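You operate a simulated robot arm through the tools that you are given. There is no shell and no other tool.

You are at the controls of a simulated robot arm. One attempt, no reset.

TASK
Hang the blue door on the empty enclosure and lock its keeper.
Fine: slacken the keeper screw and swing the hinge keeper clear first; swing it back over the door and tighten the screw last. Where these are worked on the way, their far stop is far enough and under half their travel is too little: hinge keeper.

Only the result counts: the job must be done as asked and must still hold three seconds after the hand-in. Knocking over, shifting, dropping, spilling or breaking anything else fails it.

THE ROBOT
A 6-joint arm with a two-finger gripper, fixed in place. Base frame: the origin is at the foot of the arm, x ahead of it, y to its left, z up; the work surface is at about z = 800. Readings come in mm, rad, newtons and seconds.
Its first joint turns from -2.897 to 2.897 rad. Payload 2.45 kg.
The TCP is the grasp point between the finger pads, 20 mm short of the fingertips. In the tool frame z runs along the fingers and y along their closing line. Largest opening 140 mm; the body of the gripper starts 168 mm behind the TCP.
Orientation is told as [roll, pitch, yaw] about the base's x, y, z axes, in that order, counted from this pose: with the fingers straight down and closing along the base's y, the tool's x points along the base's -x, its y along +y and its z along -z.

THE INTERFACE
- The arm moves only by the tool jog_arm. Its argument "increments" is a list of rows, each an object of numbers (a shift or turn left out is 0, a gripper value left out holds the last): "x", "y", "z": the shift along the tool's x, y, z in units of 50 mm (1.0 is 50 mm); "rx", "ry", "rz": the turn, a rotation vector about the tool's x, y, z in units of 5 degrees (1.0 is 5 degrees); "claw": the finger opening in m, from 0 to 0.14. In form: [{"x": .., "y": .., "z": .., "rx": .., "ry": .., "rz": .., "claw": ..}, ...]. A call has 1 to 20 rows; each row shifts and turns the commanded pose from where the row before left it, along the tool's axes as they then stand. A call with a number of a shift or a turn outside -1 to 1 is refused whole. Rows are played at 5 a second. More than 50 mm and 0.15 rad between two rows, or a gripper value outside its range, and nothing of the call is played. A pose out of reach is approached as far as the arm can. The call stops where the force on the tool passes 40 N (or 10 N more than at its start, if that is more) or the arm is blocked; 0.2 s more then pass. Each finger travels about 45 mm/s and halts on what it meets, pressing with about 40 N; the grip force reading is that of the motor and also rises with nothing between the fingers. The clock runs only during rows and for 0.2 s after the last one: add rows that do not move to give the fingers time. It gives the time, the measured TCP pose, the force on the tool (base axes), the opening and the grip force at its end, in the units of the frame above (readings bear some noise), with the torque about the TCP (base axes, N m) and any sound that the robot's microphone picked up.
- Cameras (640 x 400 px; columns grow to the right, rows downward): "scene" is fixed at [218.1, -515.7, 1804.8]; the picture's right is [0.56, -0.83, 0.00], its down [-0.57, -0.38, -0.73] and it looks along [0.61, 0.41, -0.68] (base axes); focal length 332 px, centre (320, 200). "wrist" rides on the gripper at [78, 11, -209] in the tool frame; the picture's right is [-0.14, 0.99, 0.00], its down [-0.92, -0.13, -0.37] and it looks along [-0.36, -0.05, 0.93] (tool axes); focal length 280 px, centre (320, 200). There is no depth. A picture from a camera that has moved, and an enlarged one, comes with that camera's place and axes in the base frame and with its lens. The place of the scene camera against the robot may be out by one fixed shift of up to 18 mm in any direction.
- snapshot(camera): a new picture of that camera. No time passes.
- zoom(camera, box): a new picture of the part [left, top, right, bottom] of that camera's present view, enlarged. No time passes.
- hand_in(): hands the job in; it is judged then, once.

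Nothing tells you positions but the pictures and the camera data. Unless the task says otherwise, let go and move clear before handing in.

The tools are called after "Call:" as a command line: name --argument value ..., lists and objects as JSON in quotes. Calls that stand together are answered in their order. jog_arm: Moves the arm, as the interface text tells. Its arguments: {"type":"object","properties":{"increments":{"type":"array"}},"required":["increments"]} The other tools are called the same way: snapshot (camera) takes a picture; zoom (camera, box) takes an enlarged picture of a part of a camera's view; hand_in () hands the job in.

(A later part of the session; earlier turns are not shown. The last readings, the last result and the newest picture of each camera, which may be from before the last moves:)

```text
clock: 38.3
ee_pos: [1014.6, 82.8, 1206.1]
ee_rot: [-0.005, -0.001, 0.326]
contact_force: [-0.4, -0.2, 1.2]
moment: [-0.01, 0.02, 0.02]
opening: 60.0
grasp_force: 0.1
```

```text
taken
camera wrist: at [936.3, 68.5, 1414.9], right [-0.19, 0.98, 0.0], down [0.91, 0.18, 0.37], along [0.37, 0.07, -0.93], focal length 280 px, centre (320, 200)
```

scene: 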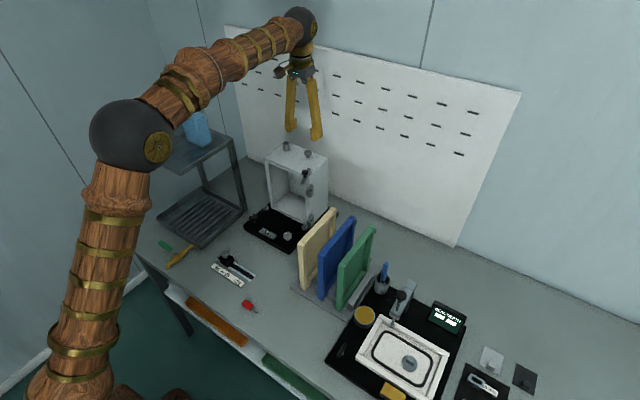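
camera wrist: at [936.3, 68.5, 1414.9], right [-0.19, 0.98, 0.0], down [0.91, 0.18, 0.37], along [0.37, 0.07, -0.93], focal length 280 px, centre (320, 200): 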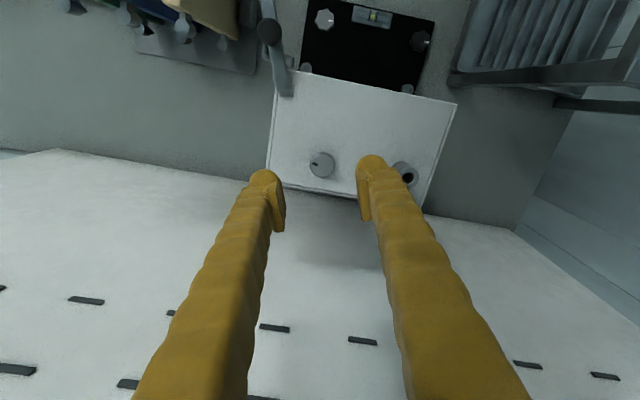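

I'll move above the ball knob and check alignment before descending.

Call:
jog_arm --increments '[{"x": 0.87, "y": -0.186}, {"x": 0.87, "y": -0.186}, {"x": 0.87, "y": -0.186}, {"z": 0.6}]'

Call:
snapshot --camera "wrist"

Call:
zoom --camera "wrist" --box '[250, 90, 390, 240]'

```text
clock: 39.3
ee_pos: [899.6, 17.0, 1177.4]
ee_rot: [-0.003, -0.002, 0.328]
contact_force: [0.4, 0.9, 0.0]
moment: [0.0, -0.02, -0.03]
opening: 60.2
grasp_force: 0.0
```

```text
taken
camera wrist: at [820.7, 1.5, 1386.8], right [-0.19, 0.98, 0.0], down [0.91, 0.18, 0.37], along [0.37, 0.07, -0.93], focal length 280 px, centre (320, 200)
```

wrist: 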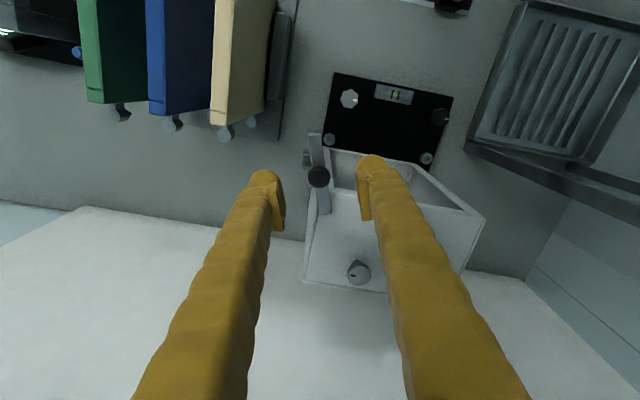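

```text
2.67 times, centred on (320, 165) of wrist
camera zoom: at [820.7, 1.5, 1386.8], right [-0.19, 0.98, 0.0], down [0.91, 0.18, 0.37], along [0.37, 0.07, -0.93], focal length 748 px, centre (320, 293)
```

zoom: 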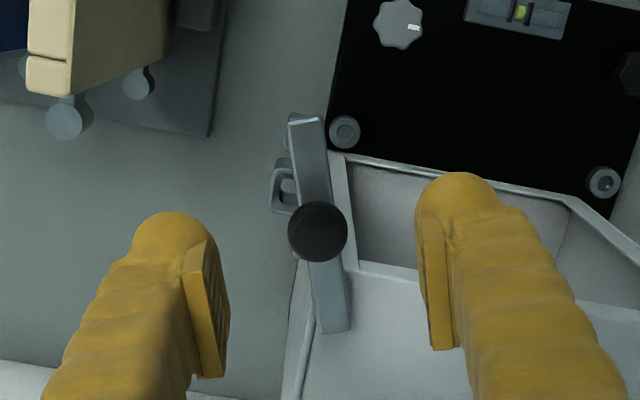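

The ball knob is at (900.8, 15.8), right under the gripper. I'll descend and grip it.

Call:
jog_arm --increments '[{"x": -0.015, "y": -0.03, "z": 0.5}, {"z": 0.52}, {"claw": 0.015}, {}, {}, {}, {}]'

Call:
zoom --camera "wrist" --box '[250, 90, 390, 240]'

Call:
zoom --camera "scene" --box '[265, 135, 335, 195]'

```text
clock: 40.9
ee_pos: [902.0, 14.9, 1123.8]
ee_rot: [-0.002, -0.001, 0.329]
contact_force: [-1.4, 6.7, -1.6]
moment: [-0.04, 0.0, -0.01]
opening: 19.6
grasp_force: 3.1
```

```text
2.67 times, centred on (320, 165) of wrist
camera zoom: at [822.5, 0.1, 1333.3], right [-0.19, 0.98, 0.0], down [0.91, 0.18, 0.37], along [0.36, 0.07, -0.93], focal length 748 px, centre (320, 293)
```

zoom: 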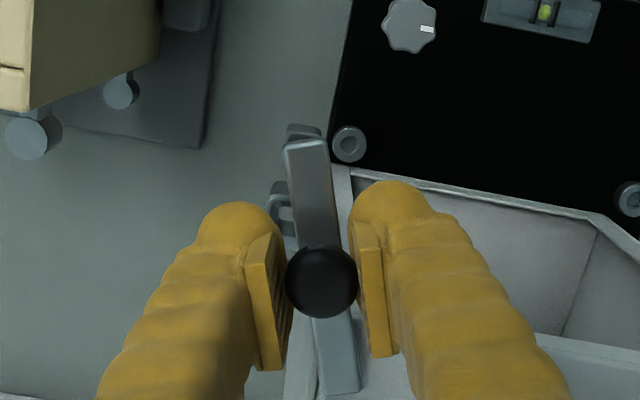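

```text
6.67 times, centred on (300, 165) of scene
camera zoom: at [218.1, -515.7, 1804.8], right [0.56, -0.83, 0.0], down [-0.57, -0.38, -0.73], along [0.61, 0.41, -0.68], focal length 2215 px, centre (453, 433)
```

zoom: 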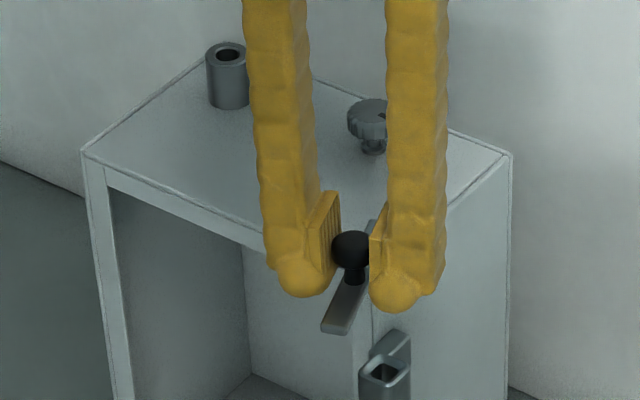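

The ball is between the pads. I'll firm up the grip and test the swing gently in one direction.

Call:
jog_arm --increments '[{"claw": 0.005}, {}, {}, {"y": -0.04}, {"y": -0.04}]'

```text
clock: 41.9
ee_pos: [901.0, 14.3, 1123.0]
ee_rot: [0.0, 0.0, 0.329]
contact_force: [-6.3, 9.1, 2.6]
moment: [-0.04, 0.14, -0.09]
opening: 17.3
grasp_force: 42.4
stopped in row 5: the force on the tool passed its limit at 44 N (the readings are from after the stop); the commanded pose is now the measured one
```

That direction is blocked. I'll try the other way.

Call:
jog_arm --increments '[{"y": 0.04}, {"y": 0.04}, {"y": 0.04}]'

```text
clock: 42.7
ee_pos: [899.9, 19.3, 1125.1]
ee_rot: [-0.001, -0.001, 0.328]
contact_force: [1.0, -9.2, -4.5]
moment: [0.06, -0.11, -0.27]
opening: 17.0
grasp_force: 42.8
```

It moves freely toward +y, over the enclosure's top, so the screw is slack. I'll swing it along the arc.

Call:
jog_arm --increments '[{"y": 0.075, "x": -0.003, "rz": 1}, {"y": 0.075, "x": -0.003, "rz": 1}, {"y": 0.075, "x": -0.003, "rz": 1}, {"y": 0.075, "x": -0.003, "rz": 1}]'

Call:
zoom --camera "wrist" --box '[250, 90, 390, 240]'

```text
clock: 43.7
ee_pos: [897.3, 35.7, 1123.4]
ee_rot: [-0.002, -0.004, -0.02]
contact_force: [28.8, -5.4, -1.9]
moment: [0.0, -0.09, 0.03]
opening: 17.4
grasp_force: 43.0
```

```text
2.67 times, centred on (320, 165) of wrist
camera zoom: at [818.6, 47.9, 1333.3], right [0.16, 0.99, 0.0], down [0.92, -0.15, 0.37], along [0.37, -0.06, -0.93], focal length 748 px, centre (320, 293)
```

zoom: 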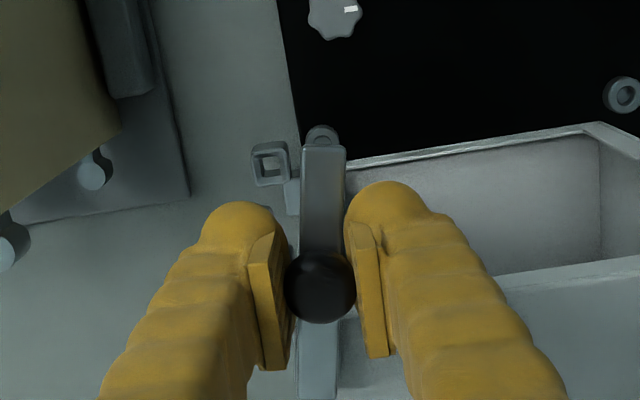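

The swing works but needs a small inward correction. I'll align the yaw with the bar and continue.

Call:
jog_arm --increments '[{"x": -0.02, "rz": 0.7}, {"rz": 0.7}, {"y": 0.073, "x": -0.004, "rz": 1}, {"y": 0.073, "x": -0.004, "rz": 1}, {"y": 0.073, "x": -0.004, "rz": 1}, {"y": 0.073, "x": -0.004, "rz": 1}]'

Call:
jog_arm --increments '[{"y": 0.073, "x": -0.004, "rz": 1}, {"y": 0.073, "x": -0.004, "rz": 1}, {"y": 0.073, "x": -0.004, "rz": 1}, {"y": 0.073, "x": -0.004, "rz": 1}]'

Call:
zoom --camera "wrist" --box '[250, 90, 390, 240]'

```text
clock: 45.1
ee_pos: [902.0, 48.9, 1124.1]
ee_rot: [-0.003, 0.0, -0.493]
contact_force: [-24.1, 14.3, 4.6]
moment: [0.11, 0.22, 0.03]
opening: 17.3
grasp_force: 43.2
```

```text
clock: 46.1
ee_pos: [911.1, 59.9, 1123.2]
ee_rot: [0.0, -0.001, -0.841]
contact_force: [-9.6, 16.6, -10.0]
moment: [-0.1, -0.04, 0.14]
opening: 17.3
grasp_force: 43.1
```

```text
2.67 times, centred on (320, 165) of wrist
camera zoom: at [867.1, 125.3, 1333.2], right [0.83, 0.56, 0.0], down [0.52, -0.77, 0.37], along [0.21, -0.31, -0.93], focal length 748 px, centre (320, 293)
```

zoom: 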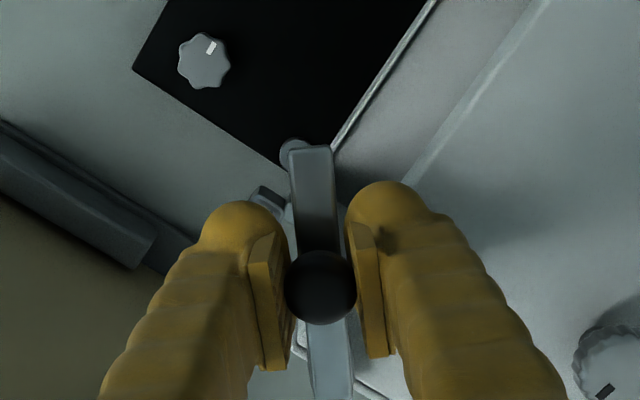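

Call:
jog_arm --increments '[{"y": 0.073, "x": 0.006, "rz": 1}, {"y": 0.073, "rz": 1}, {"y": 0.073, "x": -0.003, "rz": 1}, {"y": 0.073, "x": -0.003, "rz": 1}]'

Call:
jog_arm --increments '[{"y": 0.073, "x": -0.002, "rz": 1}, {"y": 0.073, "x": -0.002, "rz": 1}, {"y": 0.073, "x": -0.002, "rz": 1}, {"y": 0.073, "x": -0.002, "rz": 1}]'

Call:
zoom --camera "wrist" --box '[250, 90, 390, 240]'

Call:
zoom --camera "scene" --box '[265, 135, 335, 195]'

```text
clock: 47.1
ee_pos: [919.1, 63.7, 1124.0]
ee_rot: [-0.005, -0.003, -1.142]
contact_force: [-18.1, -8.3, 5.8]
moment: [-0.25, -0.09, 0.01]
opening: 17.1
grasp_force: 42.4
stopped in row 4: the force on the tool passed its limit at 49 N (the readings are from after the stop); the commanded pose is now the measured one
```

```text
clock: 47.4
ee_pos: [919.3, 64.1, 1123.2]
ee_rot: [-0.009, -0.001, -1.196]
contact_force: [-18.2, -8.4, 5.4]
moment: [-0.13, -0.08, 0.05]
opening: 17.5
grasp_force: 42.7
stopped in row 1: the force on the tool passed its limit at 48 N (the readings are from after the stop); the commanded pose is now the measured one
```

```text
2.67 times, centred on (320, 165) of wrist
camera zoom: at [901.8, 140.8, 1332.9], right [0.97, 0.23, -0.01], down [0.22, -0.9, 0.37], along [0.08, -0.36, -0.93], focal length 748 px, centre (320, 293)
```

zoom: 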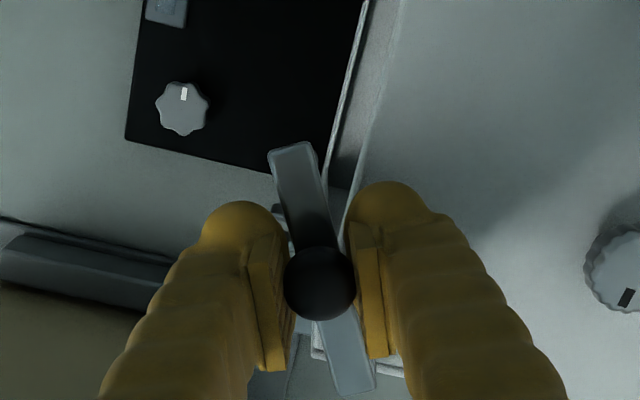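

```text
6.67 times, centred on (300, 165) of scene
camera zoom: at [218.1, -515.7, 1804.8], right [0.56, -0.83, 0.0], down [-0.57, -0.38, -0.73], along [0.61, 0.41, -0.68], focal length 2215 px, centre (453, 433)
```

zoom: 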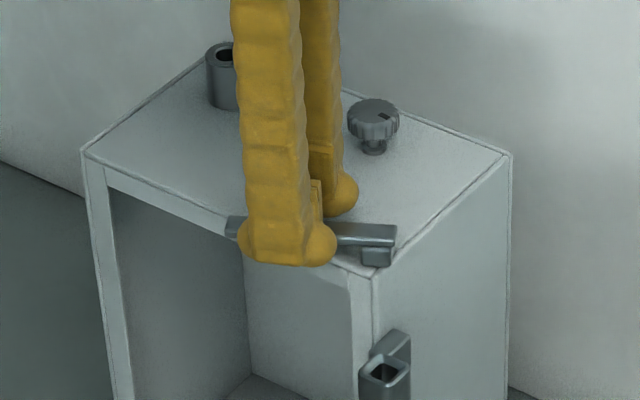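

The keeper hit its far stop after swinging about 75°, and it is well clear of the hinge. I'll release it, raise the tool and go look at the doors.

Call:
jog_arm --increments '[{"claw": 0.06}, {}, {}, {"z": -0.6}, {"z": -0.8}, {"z": -0.8}]'

Call:
jog_arm --increments '[{"rz": -1}, {"rz": -1}, {"rz": -1}, {"rz": -1}, {"rz": -1}, {"rz": -1}, {"rz": -1}, {"rz": -1}, {"rz": -1}, {"rz": -1}, {"rz": -1}, {"rz": -1}, {"rz": -1}, {"rz": -0.7}]'

Call:
snapshot --camera "wrist"

Call:
zoom --camera "scene" --box '[230, 120, 350, 260]'

```text
clock: 48.8
ee_pos: [920.2, 65.2, 1231.9]
ee_rot: [-0.009, -0.001, -1.198]
contact_force: [0.2, 0.5, -0.2]
moment: [-0.02, -0.01, 0.02]
opening: 59.8
grasp_force: 0.0
```

```text
clock: 51.8
ee_pos: [919.5, 65.0, 1234.6]
ee_rot: [-0.005, 0.006, 0.0]
contact_force: [-0.1, -0.3, 0.6]
moment: [-0.06, -0.01, 0.0]
opening: 60.0
grasp_force: 0.1
```

```text
taken
camera wrist: at [842.8, 76.0, 1443.8], right [0.14, 0.99, -0.01], down [0.92, -0.13, 0.36], along [0.36, -0.06, -0.93], focal length 280 px, centre (320, 200)
```

wrist: 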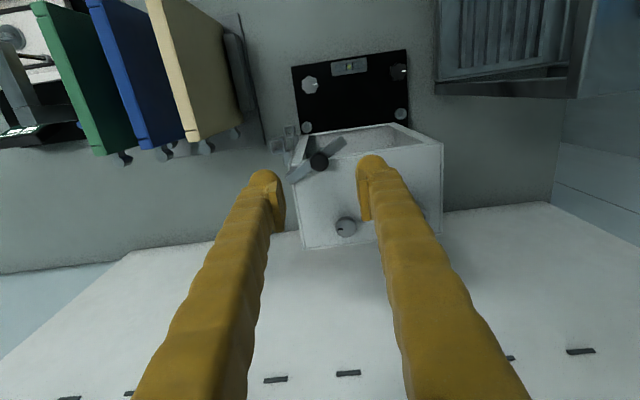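

```text
2.86 times, centred on (290, 190) of scene
camera zoom: at [218.1, -515.7, 1804.8], right [0.56, -0.83, 0.0], down [-0.57, -0.38, -0.73], along [0.61, 0.41, -0.68], focal length 949 px, centre (406, 229)
```

zoom: 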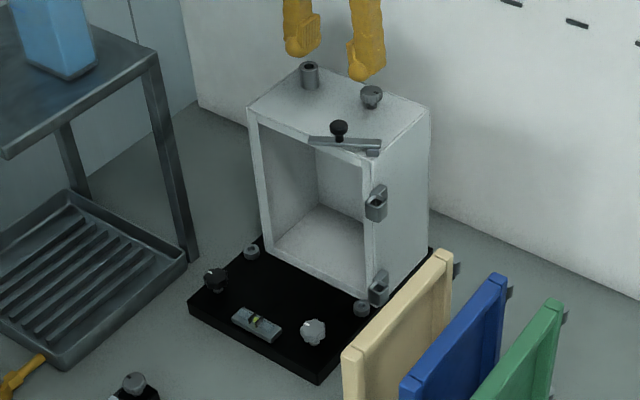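

The keeper is now clear. I'll zoom in on the sockets from here, then move over the doors.

Call:
zoom --camera "wrist" --box '[260, 105, 350, 185]'

Call:
jog_arm --increments '[{"x": 0.67, "y": -0.887, "claw": 0.14}, {"x": 0.67, "y": -0.887}, {"x": 0.67, "y": -0.887}, {"x": 0.67, "y": -0.887}, {"x": 0.67, "y": -0.887}, {"x": 0.67, "y": -0.887}]'

Call:
snapshot --camera "wrist"

```text
5.00 times, centred on (305, 145) of wrist
camera zoom: at [842.8, 76.0, 1443.8], right [0.14, 0.99, -0.01], down [0.92, -0.13, 0.36], along [0.36, -0.06, -0.93], focal length 1402 px, centre (395, 475)
```

zoom: 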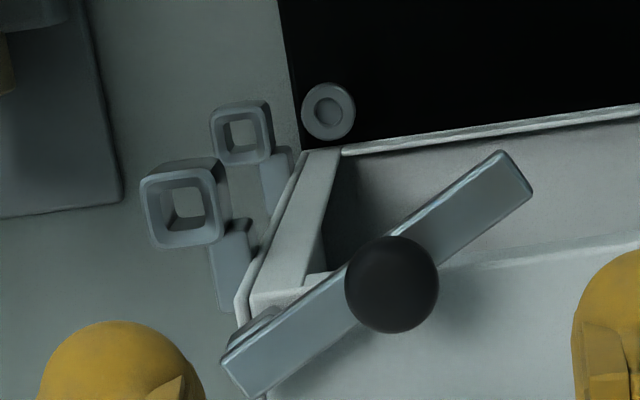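

```text
refused: row 1 steps farther than a row can; nothing moved
```

```text
taken
camera wrist: at [842.8, 76.0, 1443.8], right [0.14, 0.99, -0.01], down [0.92, -0.13, 0.36], along [0.36, -0.06, -0.93], focal length 280 px, centre (320, 200)
```

wrist: 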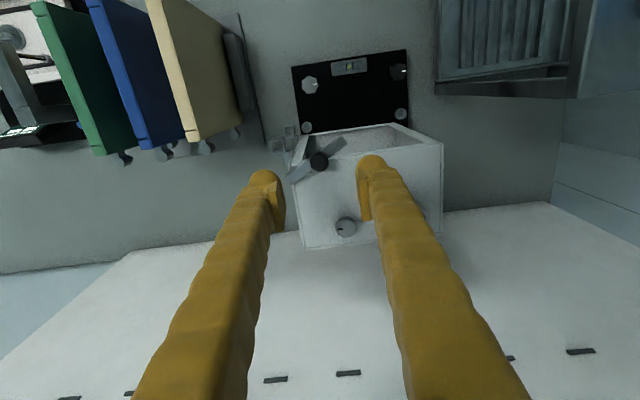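

The combined step was too long, so I'll use smaller steps.

Call:
jog_arm --increments '[{"x": 0.5, "y": -0.665, "claw": 0.14}, {"x": 0.5, "y": -0.665}, {"x": 0.5, "y": -0.665}, {"x": 0.5, "y": -0.665}, {"x": 0.5, "y": -0.665}, {"x": 0.5, "y": -0.665}, {"x": 0.5, "y": -0.665}, {"x": 0.5, "y": -0.665}]'

Call:
snapshot --camera "wrist"

```text
clock: 53.6
ee_pos: [720.7, -203.8, 1238.9]
ee_rot: [-0.004, 0.006, -0.004]
contact_force: [-0.5, 0.0, 0.3]
moment: [0.05, 0.01, 0.01]
opening: 140.2
grasp_force: 0.2
```

```text
taken
camera wrist: at [643.1, -191.5, 1447.7], right [0.14, 0.99, -0.01], down [0.92, -0.13, 0.36], along [0.36, -0.06, -0.93], focal length 280 px, centre (320, 200)
```

wrist: 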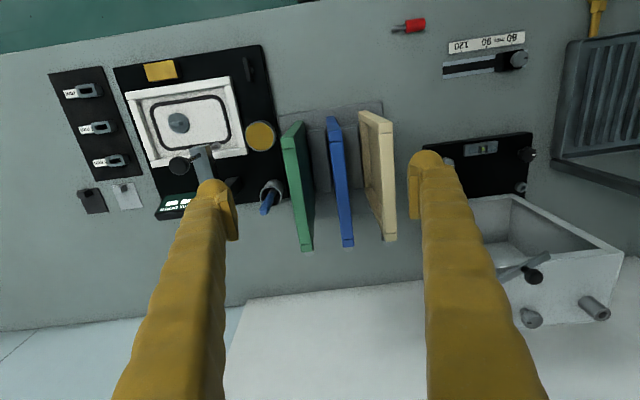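

Call:
zoom --camera "wrist" --box '[260, 90, 420, 260]'

Call:
zoom --camera "wrist" --box '[310, 105, 370, 185]'

Call:
zoom --camera "wrist" --box '[310, 180, 370, 260]'

Call:
zoom --camera "scene" --box '[280, 195, 400, 320]'

```text
2.35 times, centred on (340, 175) of wrist
camera zoom: at [643.1, -191.5, 1447.7], right [0.14, 0.99, -0.01], down [0.92, -0.13, 0.36], along [0.36, -0.06, -0.93], focal length 660 px, centre (273, 259)
```

zoom: 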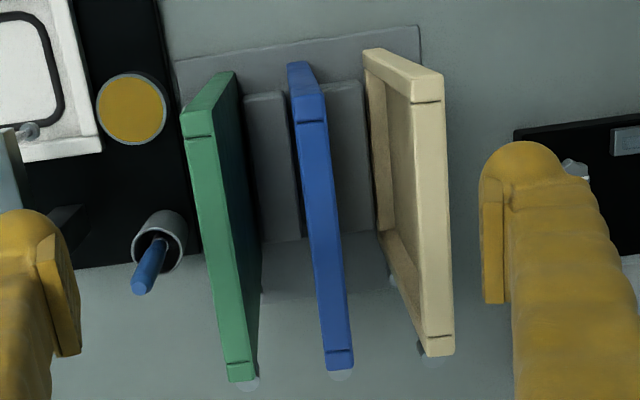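

```text
5.00 times, centred on (340, 145) of wrist
camera zoom: at [643.1, -191.5, 1447.7], right [0.14, 0.99, -0.01], down [0.92, -0.13, 0.36], along [0.36, -0.06, -0.93], focal length 1402 px, centre (220, 475)
```

zoom: 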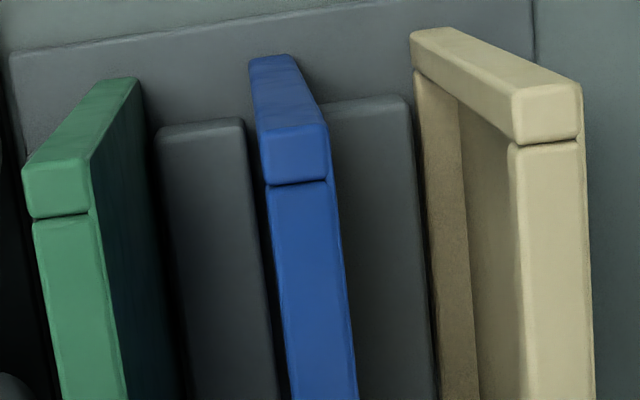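

```text
5.00 times, centred on (340, 220) of wrist
camera zoom: at [643.1, -191.5, 1447.7], right [0.14, 0.99, -0.01], down [0.92, -0.13, 0.36], along [0.36, -0.06, -0.93], focal length 1402 px, centre (220, 100)
```

zoom: 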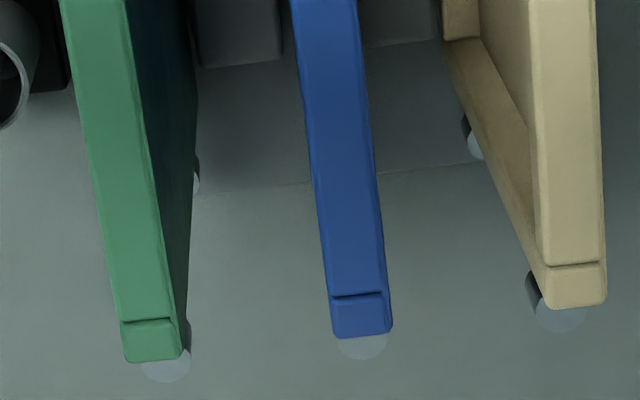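

```text
3.20 times, centred on (340, 258) of scene
camera zoom: at [218.1, -515.7, 1804.8], right [0.56, -0.83, 0.0], down [-0.57, -0.38, -0.73], along [0.61, 0.41, -0.68], focal length 1063 px, centre (256, 16)
```

zoom: 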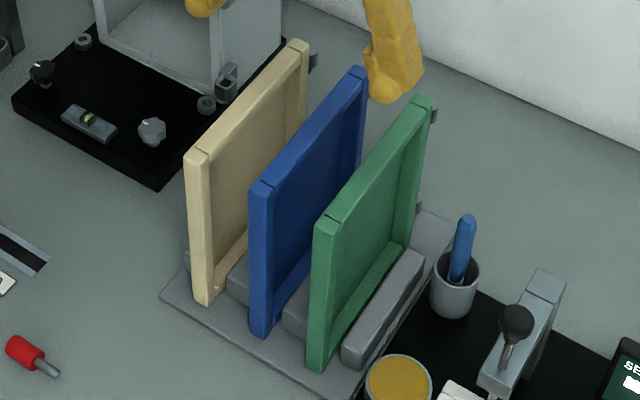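

The blue door's top edge runs from x≈697 to 884 at y≈-181, with its top at z≈1048 and a thickness of about 20 mm. Its pins are at about x≈901. I'll position above its middle and verify.

Call:
jog_arm --increments '[{"x": -0.462, "y": 0.152, "z": 0.7, "rx": -0.046, "ry": -0.069, "rz": -0.046, "claw": 0.05}, {"x": -0.462, "y": 0.152, "z": 0.7}, {"x": -0.462, "y": 0.152, "z": 0.7}, {}, {}, {}]'

Call:
snapshot --camera "wrist"

Call:
zoom --camera "wrist" --box '[250, 80, 390, 320]'

Call:
zoom --camera "scene" --box '[280, 165, 400, 320]'

```text
clock: 55.0
ee_pos: [788.0, -180.5, 1132.8]
ee_rot: [-0.002, 0.001, 0.0]
contact_force: [-0.4, 0.8, -0.5]
moment: [0.02, -0.01, 0.0]
opening: 50.2
grasp_force: 0.0
```

```text
taken
camera wrist: at [710.5, -169.7, 1341.3], right [0.14, 0.99, 0.0], down [0.92, -0.13, 0.37], along [0.36, -0.05, -0.93], focal length 280 px, centre (320, 200)
```

wrist: 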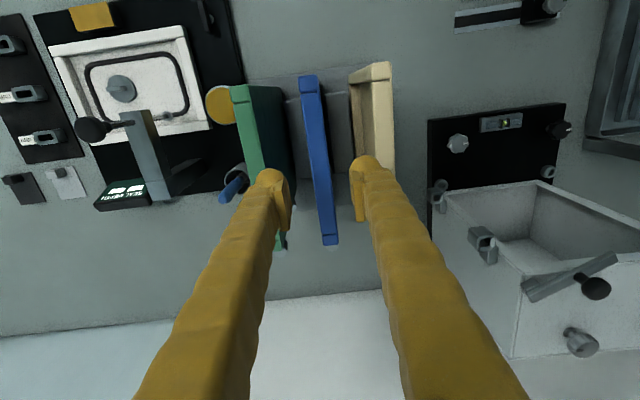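

```text
1.67 times, centred on (320, 200) of wrist
camera zoom: at [710.5, -169.7, 1341.3], right [0.14, 0.99, 0.0], down [0.92, -0.13, 0.37], along [0.36, -0.05, -0.93], focal length 467 px, centre (320, 200)
```

zoom: 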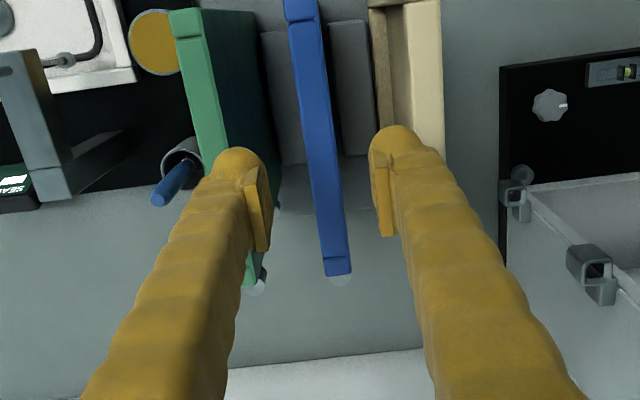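

```text
2.58 times, centred on (340, 242) of scene
camera zoom: at [218.1, -515.7, 1804.8], right [0.56, -0.83, 0.0], down [-0.57, -0.38, -0.73], along [0.61, 0.41, -0.68], focal length 858 px, centre (268, 90)
```

zoom: 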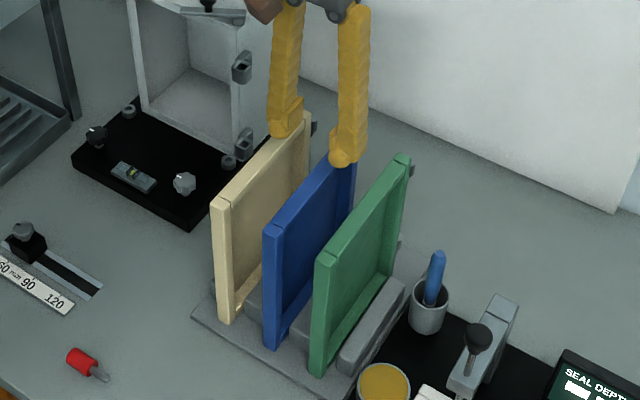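

The gripper is aligned with the blue door. I'll descend over its top rail.

Call:
jog_arm --increments '[{"x": -0.04, "y": -0.014, "z": 0.7}, {"z": 0.7}, {"z": 0.4}, {}]'

Call:
zoom --camera "wrist" --box '[240, 80, 400, 260]'

Call:
zoom --camera "scene" --box '[280, 165, 400, 320]'

```text
clock: 56.0
ee_pos: [790.0, -179.2, 1039.8]
ee_rot: [0.0, 0.002, 0.002]
contact_force: [-0.2, 0.8, 0.2]
moment: [0.03, -0.02, -0.02]
opening: 49.9
grasp_force: 0.1
```

```text
2.22 times, centred on (320, 170) of wrist
camera zoom: at [711.1, -168.9, 1249.6], right [0.14, 0.99, 0.0], down [0.92, -0.13, 0.37], along [0.36, -0.05, -0.93], focal length 623 px, centre (320, 267)
```

zoom: 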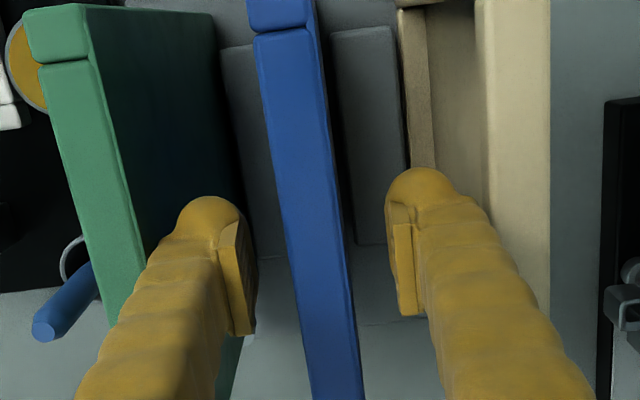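

```text
2.58 times, centred on (340, 242) of scene
camera zoom: at [218.1, -515.7, 1804.8], right [0.56, -0.83, 0.0], down [-0.57, -0.38, -0.73], along [0.61, 0.41, -0.68], focal length 858 px, centre (268, 90)
```

zoom: 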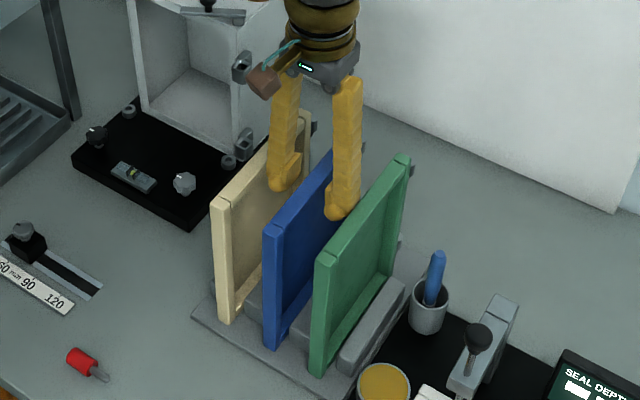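

Centring is good. I'll go slightly lower and close on the rail.

Call:
jog_arm --increments '[{"y": -0.02, "z": 0.12}, {"claw": 0.005}, {}, {}, {}, {}]'

Call:
zoom --camera "wrist" --box '[240, 80, 400, 260]'

```text
clock: 57.4
ee_pos: [789.9, -181.5, 1034.5]
ee_rot: [0.0, 0.002, 0.002]
contact_force: [1.2, 0.1, 0.0]
moment: [0.01, -0.1, -0.01]
opening: 18.7
grasp_force: 39.9
```

```text
2.22 times, centred on (320, 170) of wrist
camera zoom: at [711.4, -170.3, 1244.1], right [0.14, 0.99, 0.0], down [0.92, -0.13, 0.37], along [0.36, -0.05, -0.93], focal length 623 px, centre (320, 267)
```

zoom: 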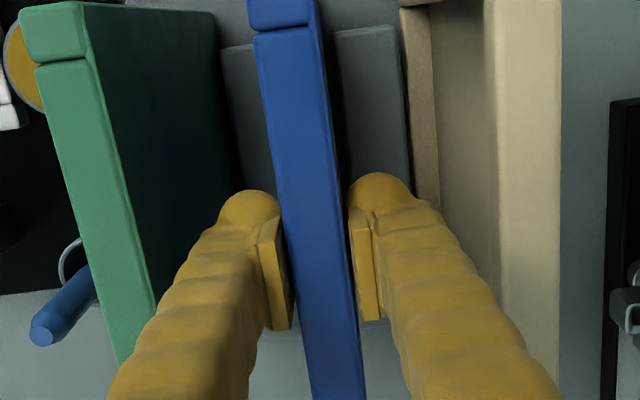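

The door is gripped at 18.7 mm with hardly any side force. I'll lift slowly.

Call:
jog_arm --increments '[{"z": -0.1}, {"z": -0.2}, {"z": -0.3}, {"z": -0.3}]'

Call:
zoom --camera "scene" --box '[280, 165, 400, 320]'

```text
clock: 58.4
ee_pos: [790.5, -180.2, 1081.1]
ee_rot: [-0.001, 0.003, 0.001]
contact_force: [-0.3, -0.2, -4.3]
moment: [-0.02, 0.03, -0.03]
opening: 18.9
grasp_force: 39.8
```

```text
2.58 times, centred on (340, 242) of scene
camera zoom: at [218.1, -515.7, 1804.8], right [0.56, -0.83, 0.0], down [-0.57, -0.38, -0.73], along [0.61, 0.41, -0.68], focal length 858 px, centre (268, 90)
```

zoom: 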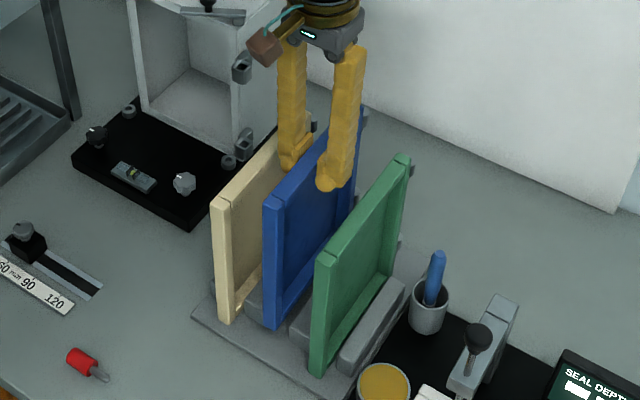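

The door lifts cleanly and weighs about 4.3 N. I'll continue up until its bottom clears the cream door.

Call:
jog_arm --increments '[{"z": -0.4}, {"z": -0.4}, {"z": -0.4}, {"z": -0.4}, {"z": -0.4}, {"z": -0.4}, {"z": -0.4}, {"z": -0.4}, {"z": -0.4}, {"z": -0.4}, {"z": -0.4}, {"z": -0.3}, {}]'

Call:
snapshot --camera "scene"

Call:
snapshot --camera "wrist"

```text
clock: 61.2
ee_pos: [791.9, -180.1, 1314.9]
ee_rot: [0.0, 0.002, 0.002]
contact_force: [0.2, -1.1, -4.1]
moment: [0.03, 0.0, 0.01]
opening: 18.9
grasp_force: 39.7
```

```text
taken
```

scene: 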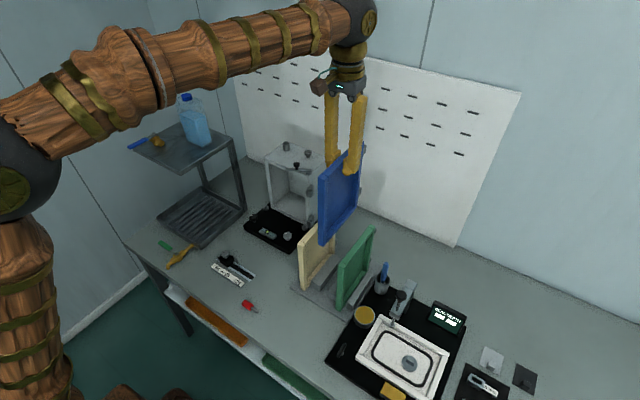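

```text
taken
camera wrist: at [713.6, -169.9, 1524.1], right [0.14, 0.99, 0.0], down [0.92, -0.13, 0.37], along [0.36, -0.05, -0.93], focal length 280 px, centre (320, 200)
```

wrist: 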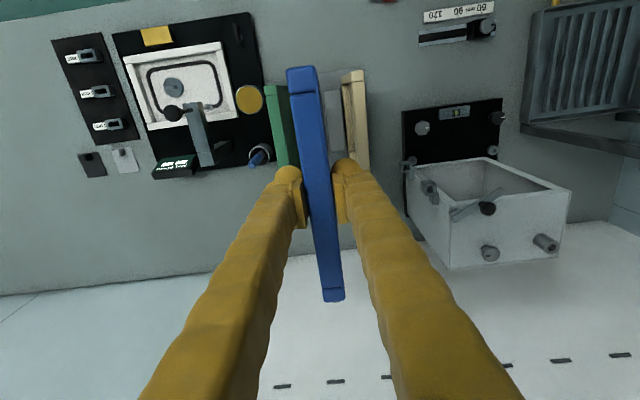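

The door is up. I'll zoom in to examine its pins and bottom clearance.

Call:
zoom --camera "scene" --box '[300, 135, 390, 255]'

Call:
zoom --camera "scene" --box '[340, 145, 380, 220]'

Call:
zoom --camera "wrist" --box '[290, 220, 380, 330]'

```text
3.33 times, centred on (345, 195) of scene
camera zoom: at [218.1, -515.7, 1804.8], right [0.56, -0.83, 0.0], down [-0.57, -0.38, -0.73], along [0.61, 0.41, -0.68], focal length 1108 px, centre (237, 217)
```

zoom: 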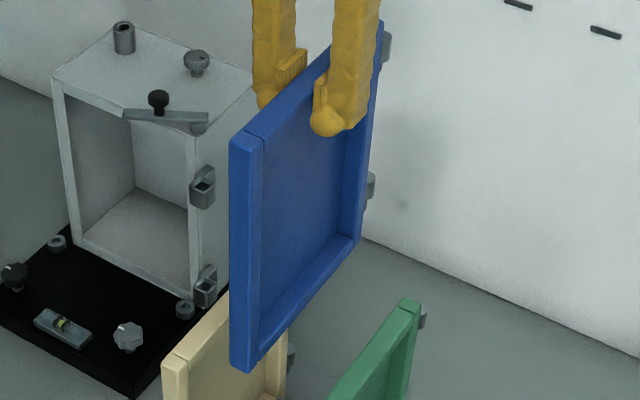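

```text
5.33 times, centred on (360, 182) of scene
camera zoom: at [218.1, -515.7, 1804.8], right [0.56, -0.83, 0.0], down [-0.57, -0.38, -0.73], along [0.61, 0.41, -0.68], focal length 1772 px, centre (107, 293)
```

zoom: 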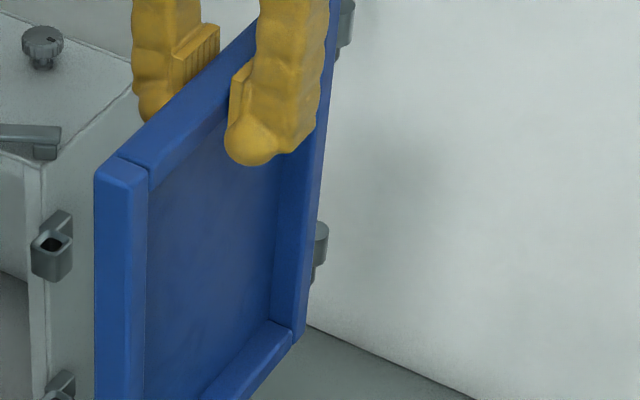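

```text
3.64 times, centred on (335, 275) of wrist
camera zoom: at [713.6, -169.9, 1524.1], right [0.14, 0.99, 0.0], down [0.92, -0.13, 0.37], along [0.36, -0.05, -0.93], focal length 1020 px, centre (266, -73)
```

zoom: 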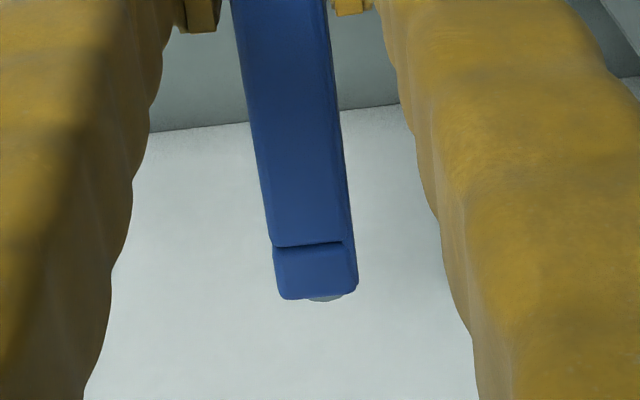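

The door hangs straight. I'll re-measure the sockets from this view.

Call:
zoom --camera "wrist" --box '[390, 145, 460, 215]'

Call:
zoom --camera "wrist" --box '[270, 50, 350, 130]'

```text
5.71 times, centred on (425, 180) of wrist
camera zoom: at [713.6, -169.9, 1524.1], right [0.14, 0.99, 0.0], down [0.92, -0.13, 0.37], along [0.36, -0.05, -0.93], focal length 1602 px, centre (-280, 314)
```

zoom: 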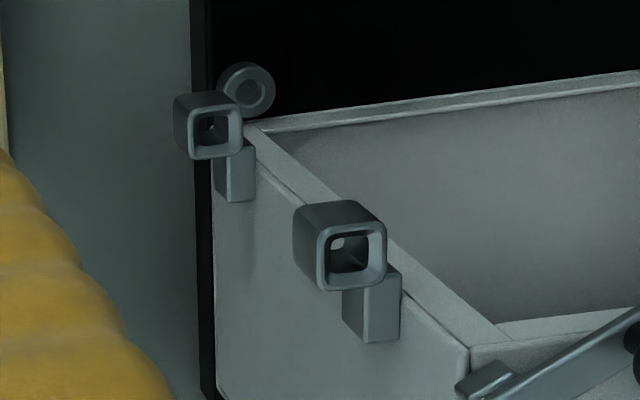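

```text
5.00 times, centred on (310, 90) of wrist
camera zoom: at [713.6, -169.9, 1524.1], right [0.14, 0.99, 0.0], down [0.92, -0.13, 0.37], along [0.36, -0.05, -0.93], focal length 1402 px, centre (370, 750)
```

zoom: 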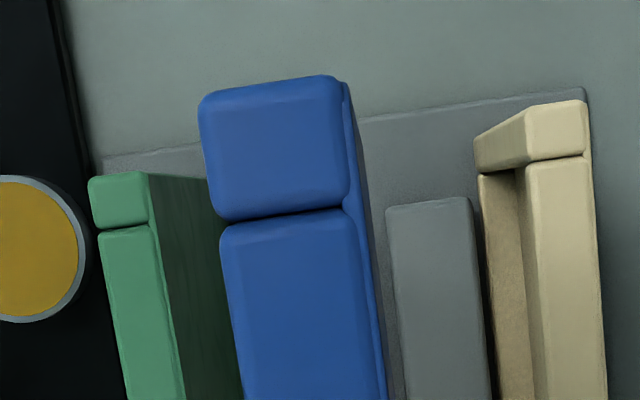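

Both sockets have funnelled openings, and the hinge axis is at about (906.5, 4.3). I'll look closer at the pins on the held door.

Call:
zoom --camera "scene" --box '[345, 175, 375, 205]'

Call:
zoom --camera "scene" --box '[350, 135, 380, 165]'

Call:
zoom --camera "scene" --box '[360, 220, 390, 250]'

```text
13.33 times, centred on (360, 190) of scene
camera zoom: at [218.1, -515.7, 1804.8], right [0.56, -0.83, 0.0], down [-0.57, -0.38, -0.73], along [0.61, 0.41, -0.68], focal length 4431 px, centre (-213, 333)
```

zoom: 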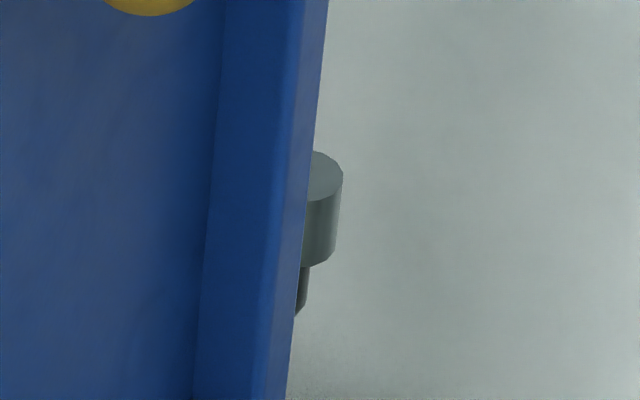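

```text
13.33 times, centred on (365, 150) of scene
camera zoom: at [218.1, -515.7, 1804.8], right [0.56, -0.83, 0.0], down [-0.57, -0.38, -0.73], along [0.61, 0.41, -0.68], focal length 4431 px, centre (-280, 867)
```

zoom: 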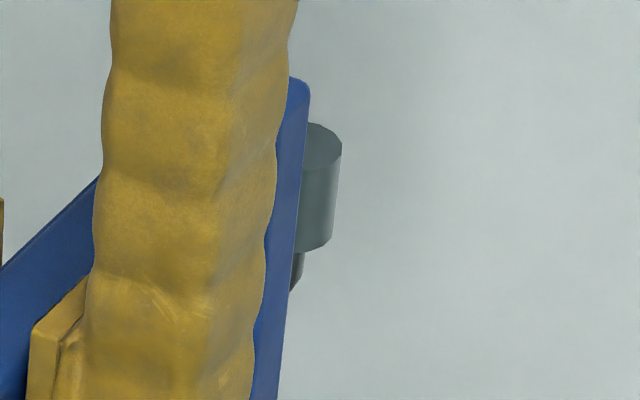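

```text
13.33 times, centred on (375, 235) of scene
camera zoom: at [218.1, -515.7, 1804.8], right [0.56, -0.83, 0.0], down [-0.57, -0.38, -0.73], along [0.61, 0.41, -0.68], focal length 4431 px, centre (-413, -267)
```

zoom: 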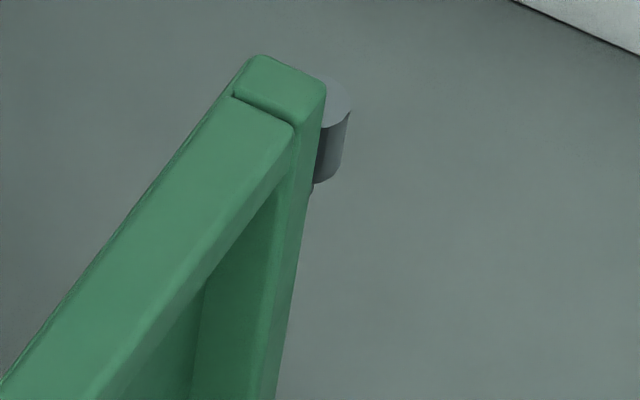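

Call:
zoom --camera "wrist" --box '[440, 170, 520, 240]'

Call:
zoom --camera "scene" --box '[280, 155, 325, 205]'

```text
5.71 times, centred on (480, 205) of wrist
camera zoom: at [713.6, -169.9, 1524.1], right [0.14, 0.99, 0.0], down [0.92, -0.13, 0.37], along [0.36, -0.05, -0.93], focal length 1602 px, centre (-594, 171)
```

zoom: 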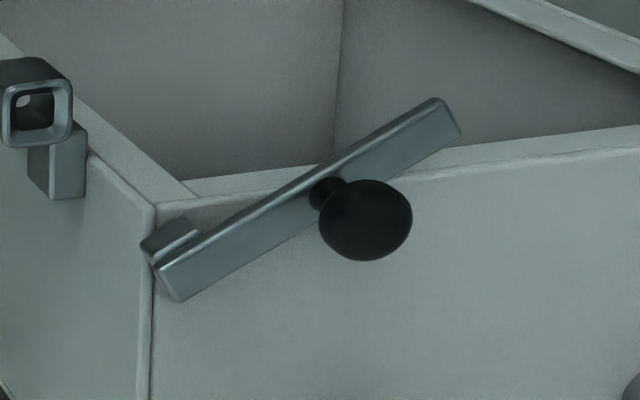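

```text
8.00 times, centred on (302, 180) of scene
camera zoom: at [218.1, -515.7, 1804.8], right [0.56, -0.83, 0.0], down [-0.57, -0.38, -0.73], along [0.61, 0.41, -0.68], focal length 2658 px, centre (460, 360)
```

zoom: 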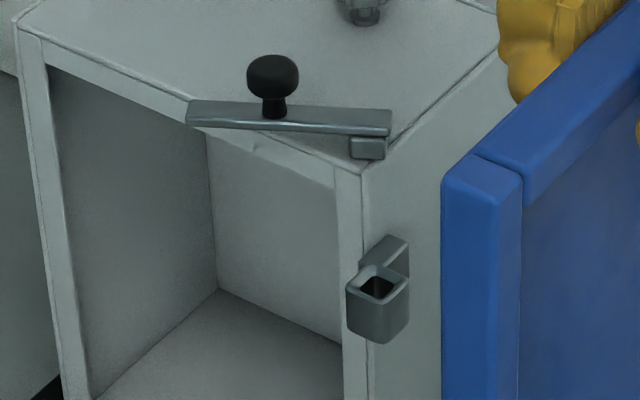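

The bar's underside is at about z≈1101, so the door must seat fully, with its top near 1097. I'll now carry the door over to the hinge axis at this height.

Call:
jog_arm --increments '[{"x": -0.008, "y": 0.2}, {"x": -0.008, "y": 0.4}, {"x": -0.008, "y": 0.45}, {"x": -0.008, "y": 0.45}, {"x": -0.008, "y": 0.45}, {"x": -0.008, "y": 0.45}, {"x": -0.008, "y": 0.45}, {"x": -0.008, "y": 0.45}, {"x": -0.008, "y": 0.286}, {"y": 0.1}, {}]'

Call:
jog_arm --increments '[{}]'

Call:
jog_arm --increments '[{}]'

Call:
snapshot --camera "wrist"

Call:
snapshot --camera "scene"

```text
clock: 63.6
ee_pos: [795.9, 3.0, 1315.4]
ee_rot: [0.0, 0.002, 0.002]
contact_force: [-0.1, -0.7, -4.5]
moment: [0.0, 0.01, -0.01]
opening: 18.8
grasp_force: 40.3
```

```text
clock: 64.0
ee_pos: [794.9, 3.4, 1315.4]
ee_rot: [-0.001, 0.002, 0.002]
contact_force: [0.7, -0.1, -4.1]
moment: [-0.02, 0.01, -0.05]
opening: 19.0
grasp_force: 39.9
```

```text
clock: 64.4
ee_pos: [794.6, 1.7, 1315.9]
ee_rot: [0.0, 0.003, 0.003]
contact_force: [0.8, 0.0, -4.2]
moment: [0.01, -0.01, -0.01]
opening: 18.8
grasp_force: 39.9
```

```text
taken
camera wrist: at [716.9, 14.0, 1524.5], right [0.14, 0.99, 0.0], down [0.92, -0.13, 0.37], along [0.36, -0.05, -0.93], focal length 280 px, centre (320, 200)
```

wrist: 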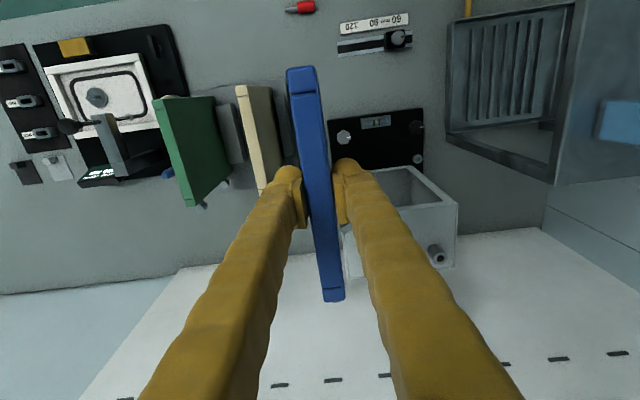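

```text
taken
```

scene: 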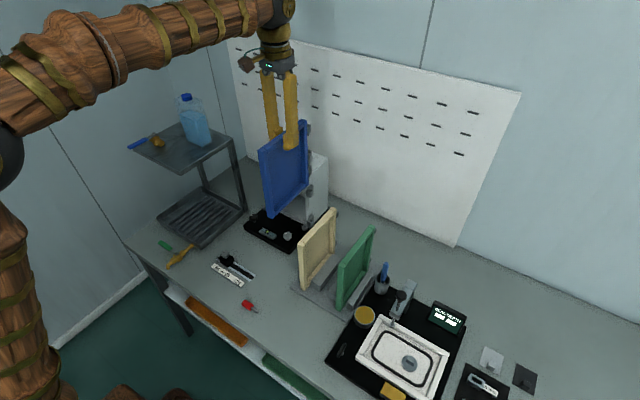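

The door is near the hinge axis. I'll check pin-socket alignment with the scene camera.

Call:
zoom --camera "scene" --box '[290, 115, 330, 225]'

Call:
zoom --camera "scene" --box '[295, 150, 325, 220]'

Call:
zoom --camera "scene" --box '[290, 115, 325, 150]'

Call:
zoom --camera "wrist" --box '[310, 150, 400, 310]'

```text
3.64 times, centred on (310, 170) of scene
camera zoom: at [218.1, -515.7, 1804.8], right [0.56, -0.83, 0.0], down [-0.57, -0.38, -0.73], along [0.61, 0.41, -0.68], focal length 1208 px, centre (356, 309)
```

zoom: 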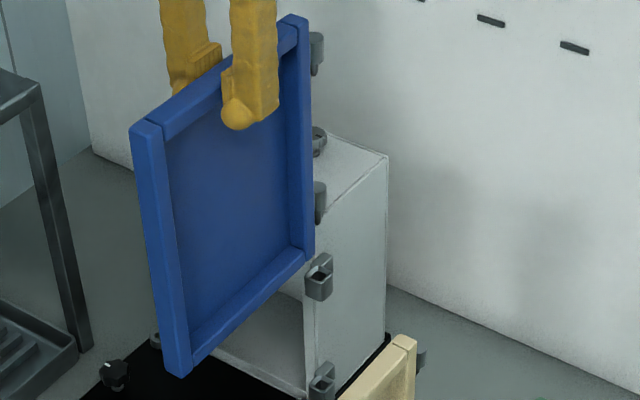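

```text
5.71 times, centred on (310, 185) of scene
camera zoom: at [218.1, -515.7, 1804.8], right [0.56, -0.83, 0.0], down [-0.57, -0.38, -0.73], along [0.61, 0.41, -0.68], focal length 1899 px, centre (377, 286)
```

zoom: 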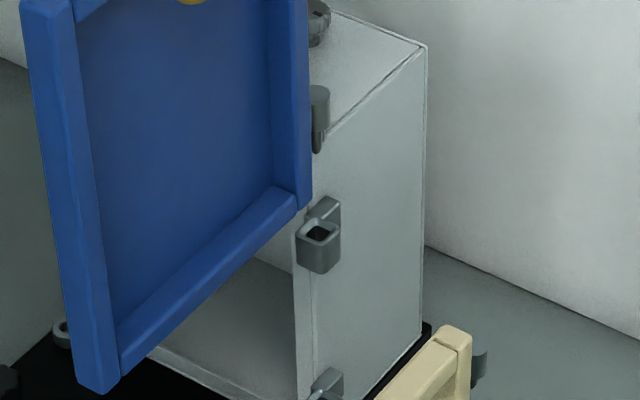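

```text
11.43 times, centred on (308, 132) of scene
camera zoom: at [218.1, -515.7, 1804.8], right [0.56, -0.83, 0.0], down [-0.57, -0.38, -0.73], along [0.61, 0.41, -0.68], focal length 3798 px, centre (463, 971)
```

zoom: 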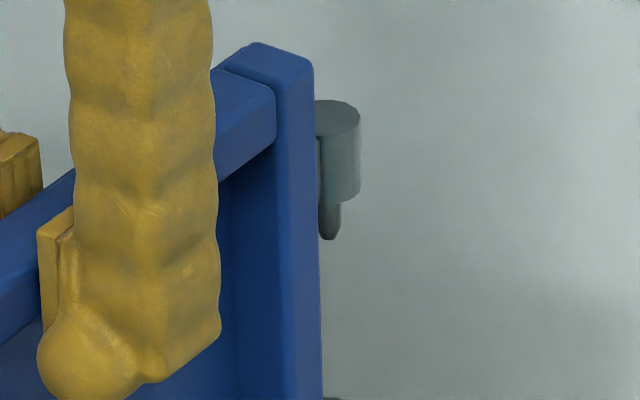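

```text
2.50 times, centred on (355, 230) of wrist
camera zoom: at [716.9, 14.0, 1524.5], right [0.14, 0.99, 0.0], down [0.92, -0.13, 0.37], along [0.36, -0.05, -0.93], focal length 701 px, centre (232, 125)
```

zoom: 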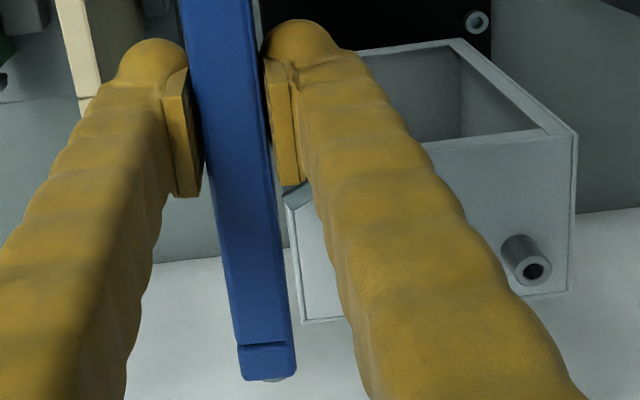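

Lateral alignment in the scene view matches to within about 1 mm, and the pins are slim compared with the holes. I'll lower the door to just above the sockets.

Call:
jog_arm --increments '[{"x": -0.012, "y": 0.012, "z": 0.2}, {"z": 0.4}, {"z": 0.4}, {"z": 0.4}, {"z": 0.4}, {"z": 0.4}, {"z": 0.4}, {"z": 0.4}, {"z": 0.3}, {"z": 0.3}, {"z": 0.1}, {}]'

Call:
zoom --camera "scene" --box '[295, 150, 325, 220]'

Call:
zoom --camera "scene" --box '[298, 170, 328, 200]'

Call:
zoom --camera "scene" --box '[298, 200, 328, 230]'

```text
clock: 67.0
ee_pos: [793.9, 3.2, 1129.5]
ee_rot: [0.001, 0.003, 0.002]
contact_force: [-20.6, 0.8, 12.0]
moment: [0.04, 0.11, -0.06]
opening: 18.8
grasp_force: 39.6
```

```text
5.71 times, centred on (310, 185) of scene
camera zoom: at [218.1, -515.7, 1804.8], right [0.56, -0.83, 0.0], down [-0.57, -0.38, -0.73], along [0.61, 0.41, -0.68], focal length 1899 px, centre (377, 286)
```

zoom: 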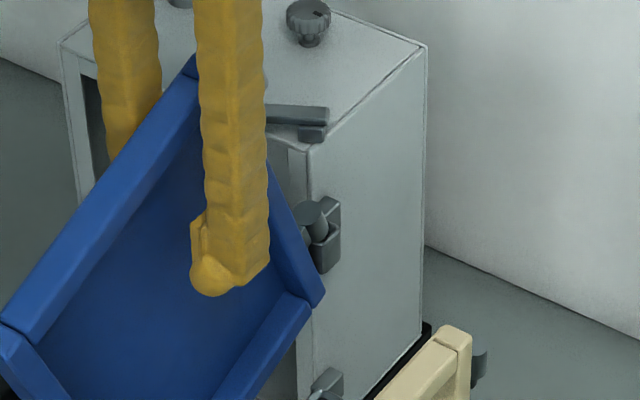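

```text
13.33 times, centred on (313, 185) of scene
camera zoom: at [218.1, -515.7, 1804.8], right [0.56, -0.83, 0.0], down [-0.57, -0.38, -0.73], along [0.61, 0.41, -0.68], focal length 4431 px, centre (413, 400)
```

zoom: 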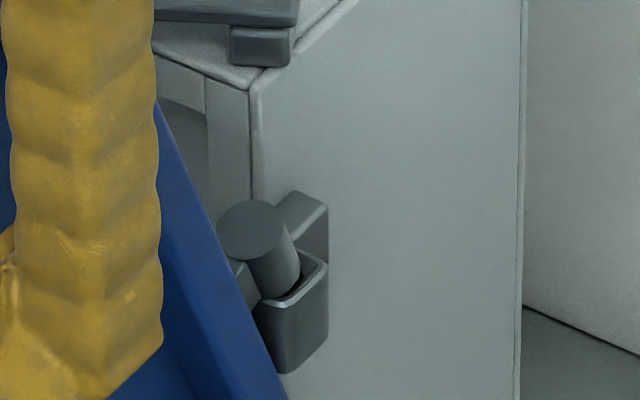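

```text
13.33 times, centred on (313, 215) of scene
camera zoom: at [218.1, -515.7, 1804.8], right [0.56, -0.83, 0.0], down [-0.57, -0.38, -0.73], along [0.61, 0.41, -0.68], focal length 4431 px, centre (413, 0)
```

zoom: 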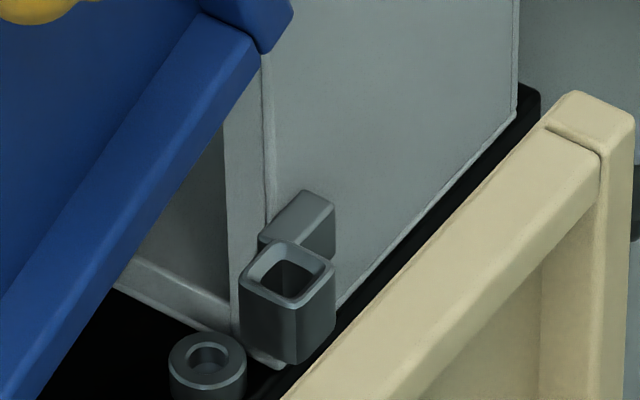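

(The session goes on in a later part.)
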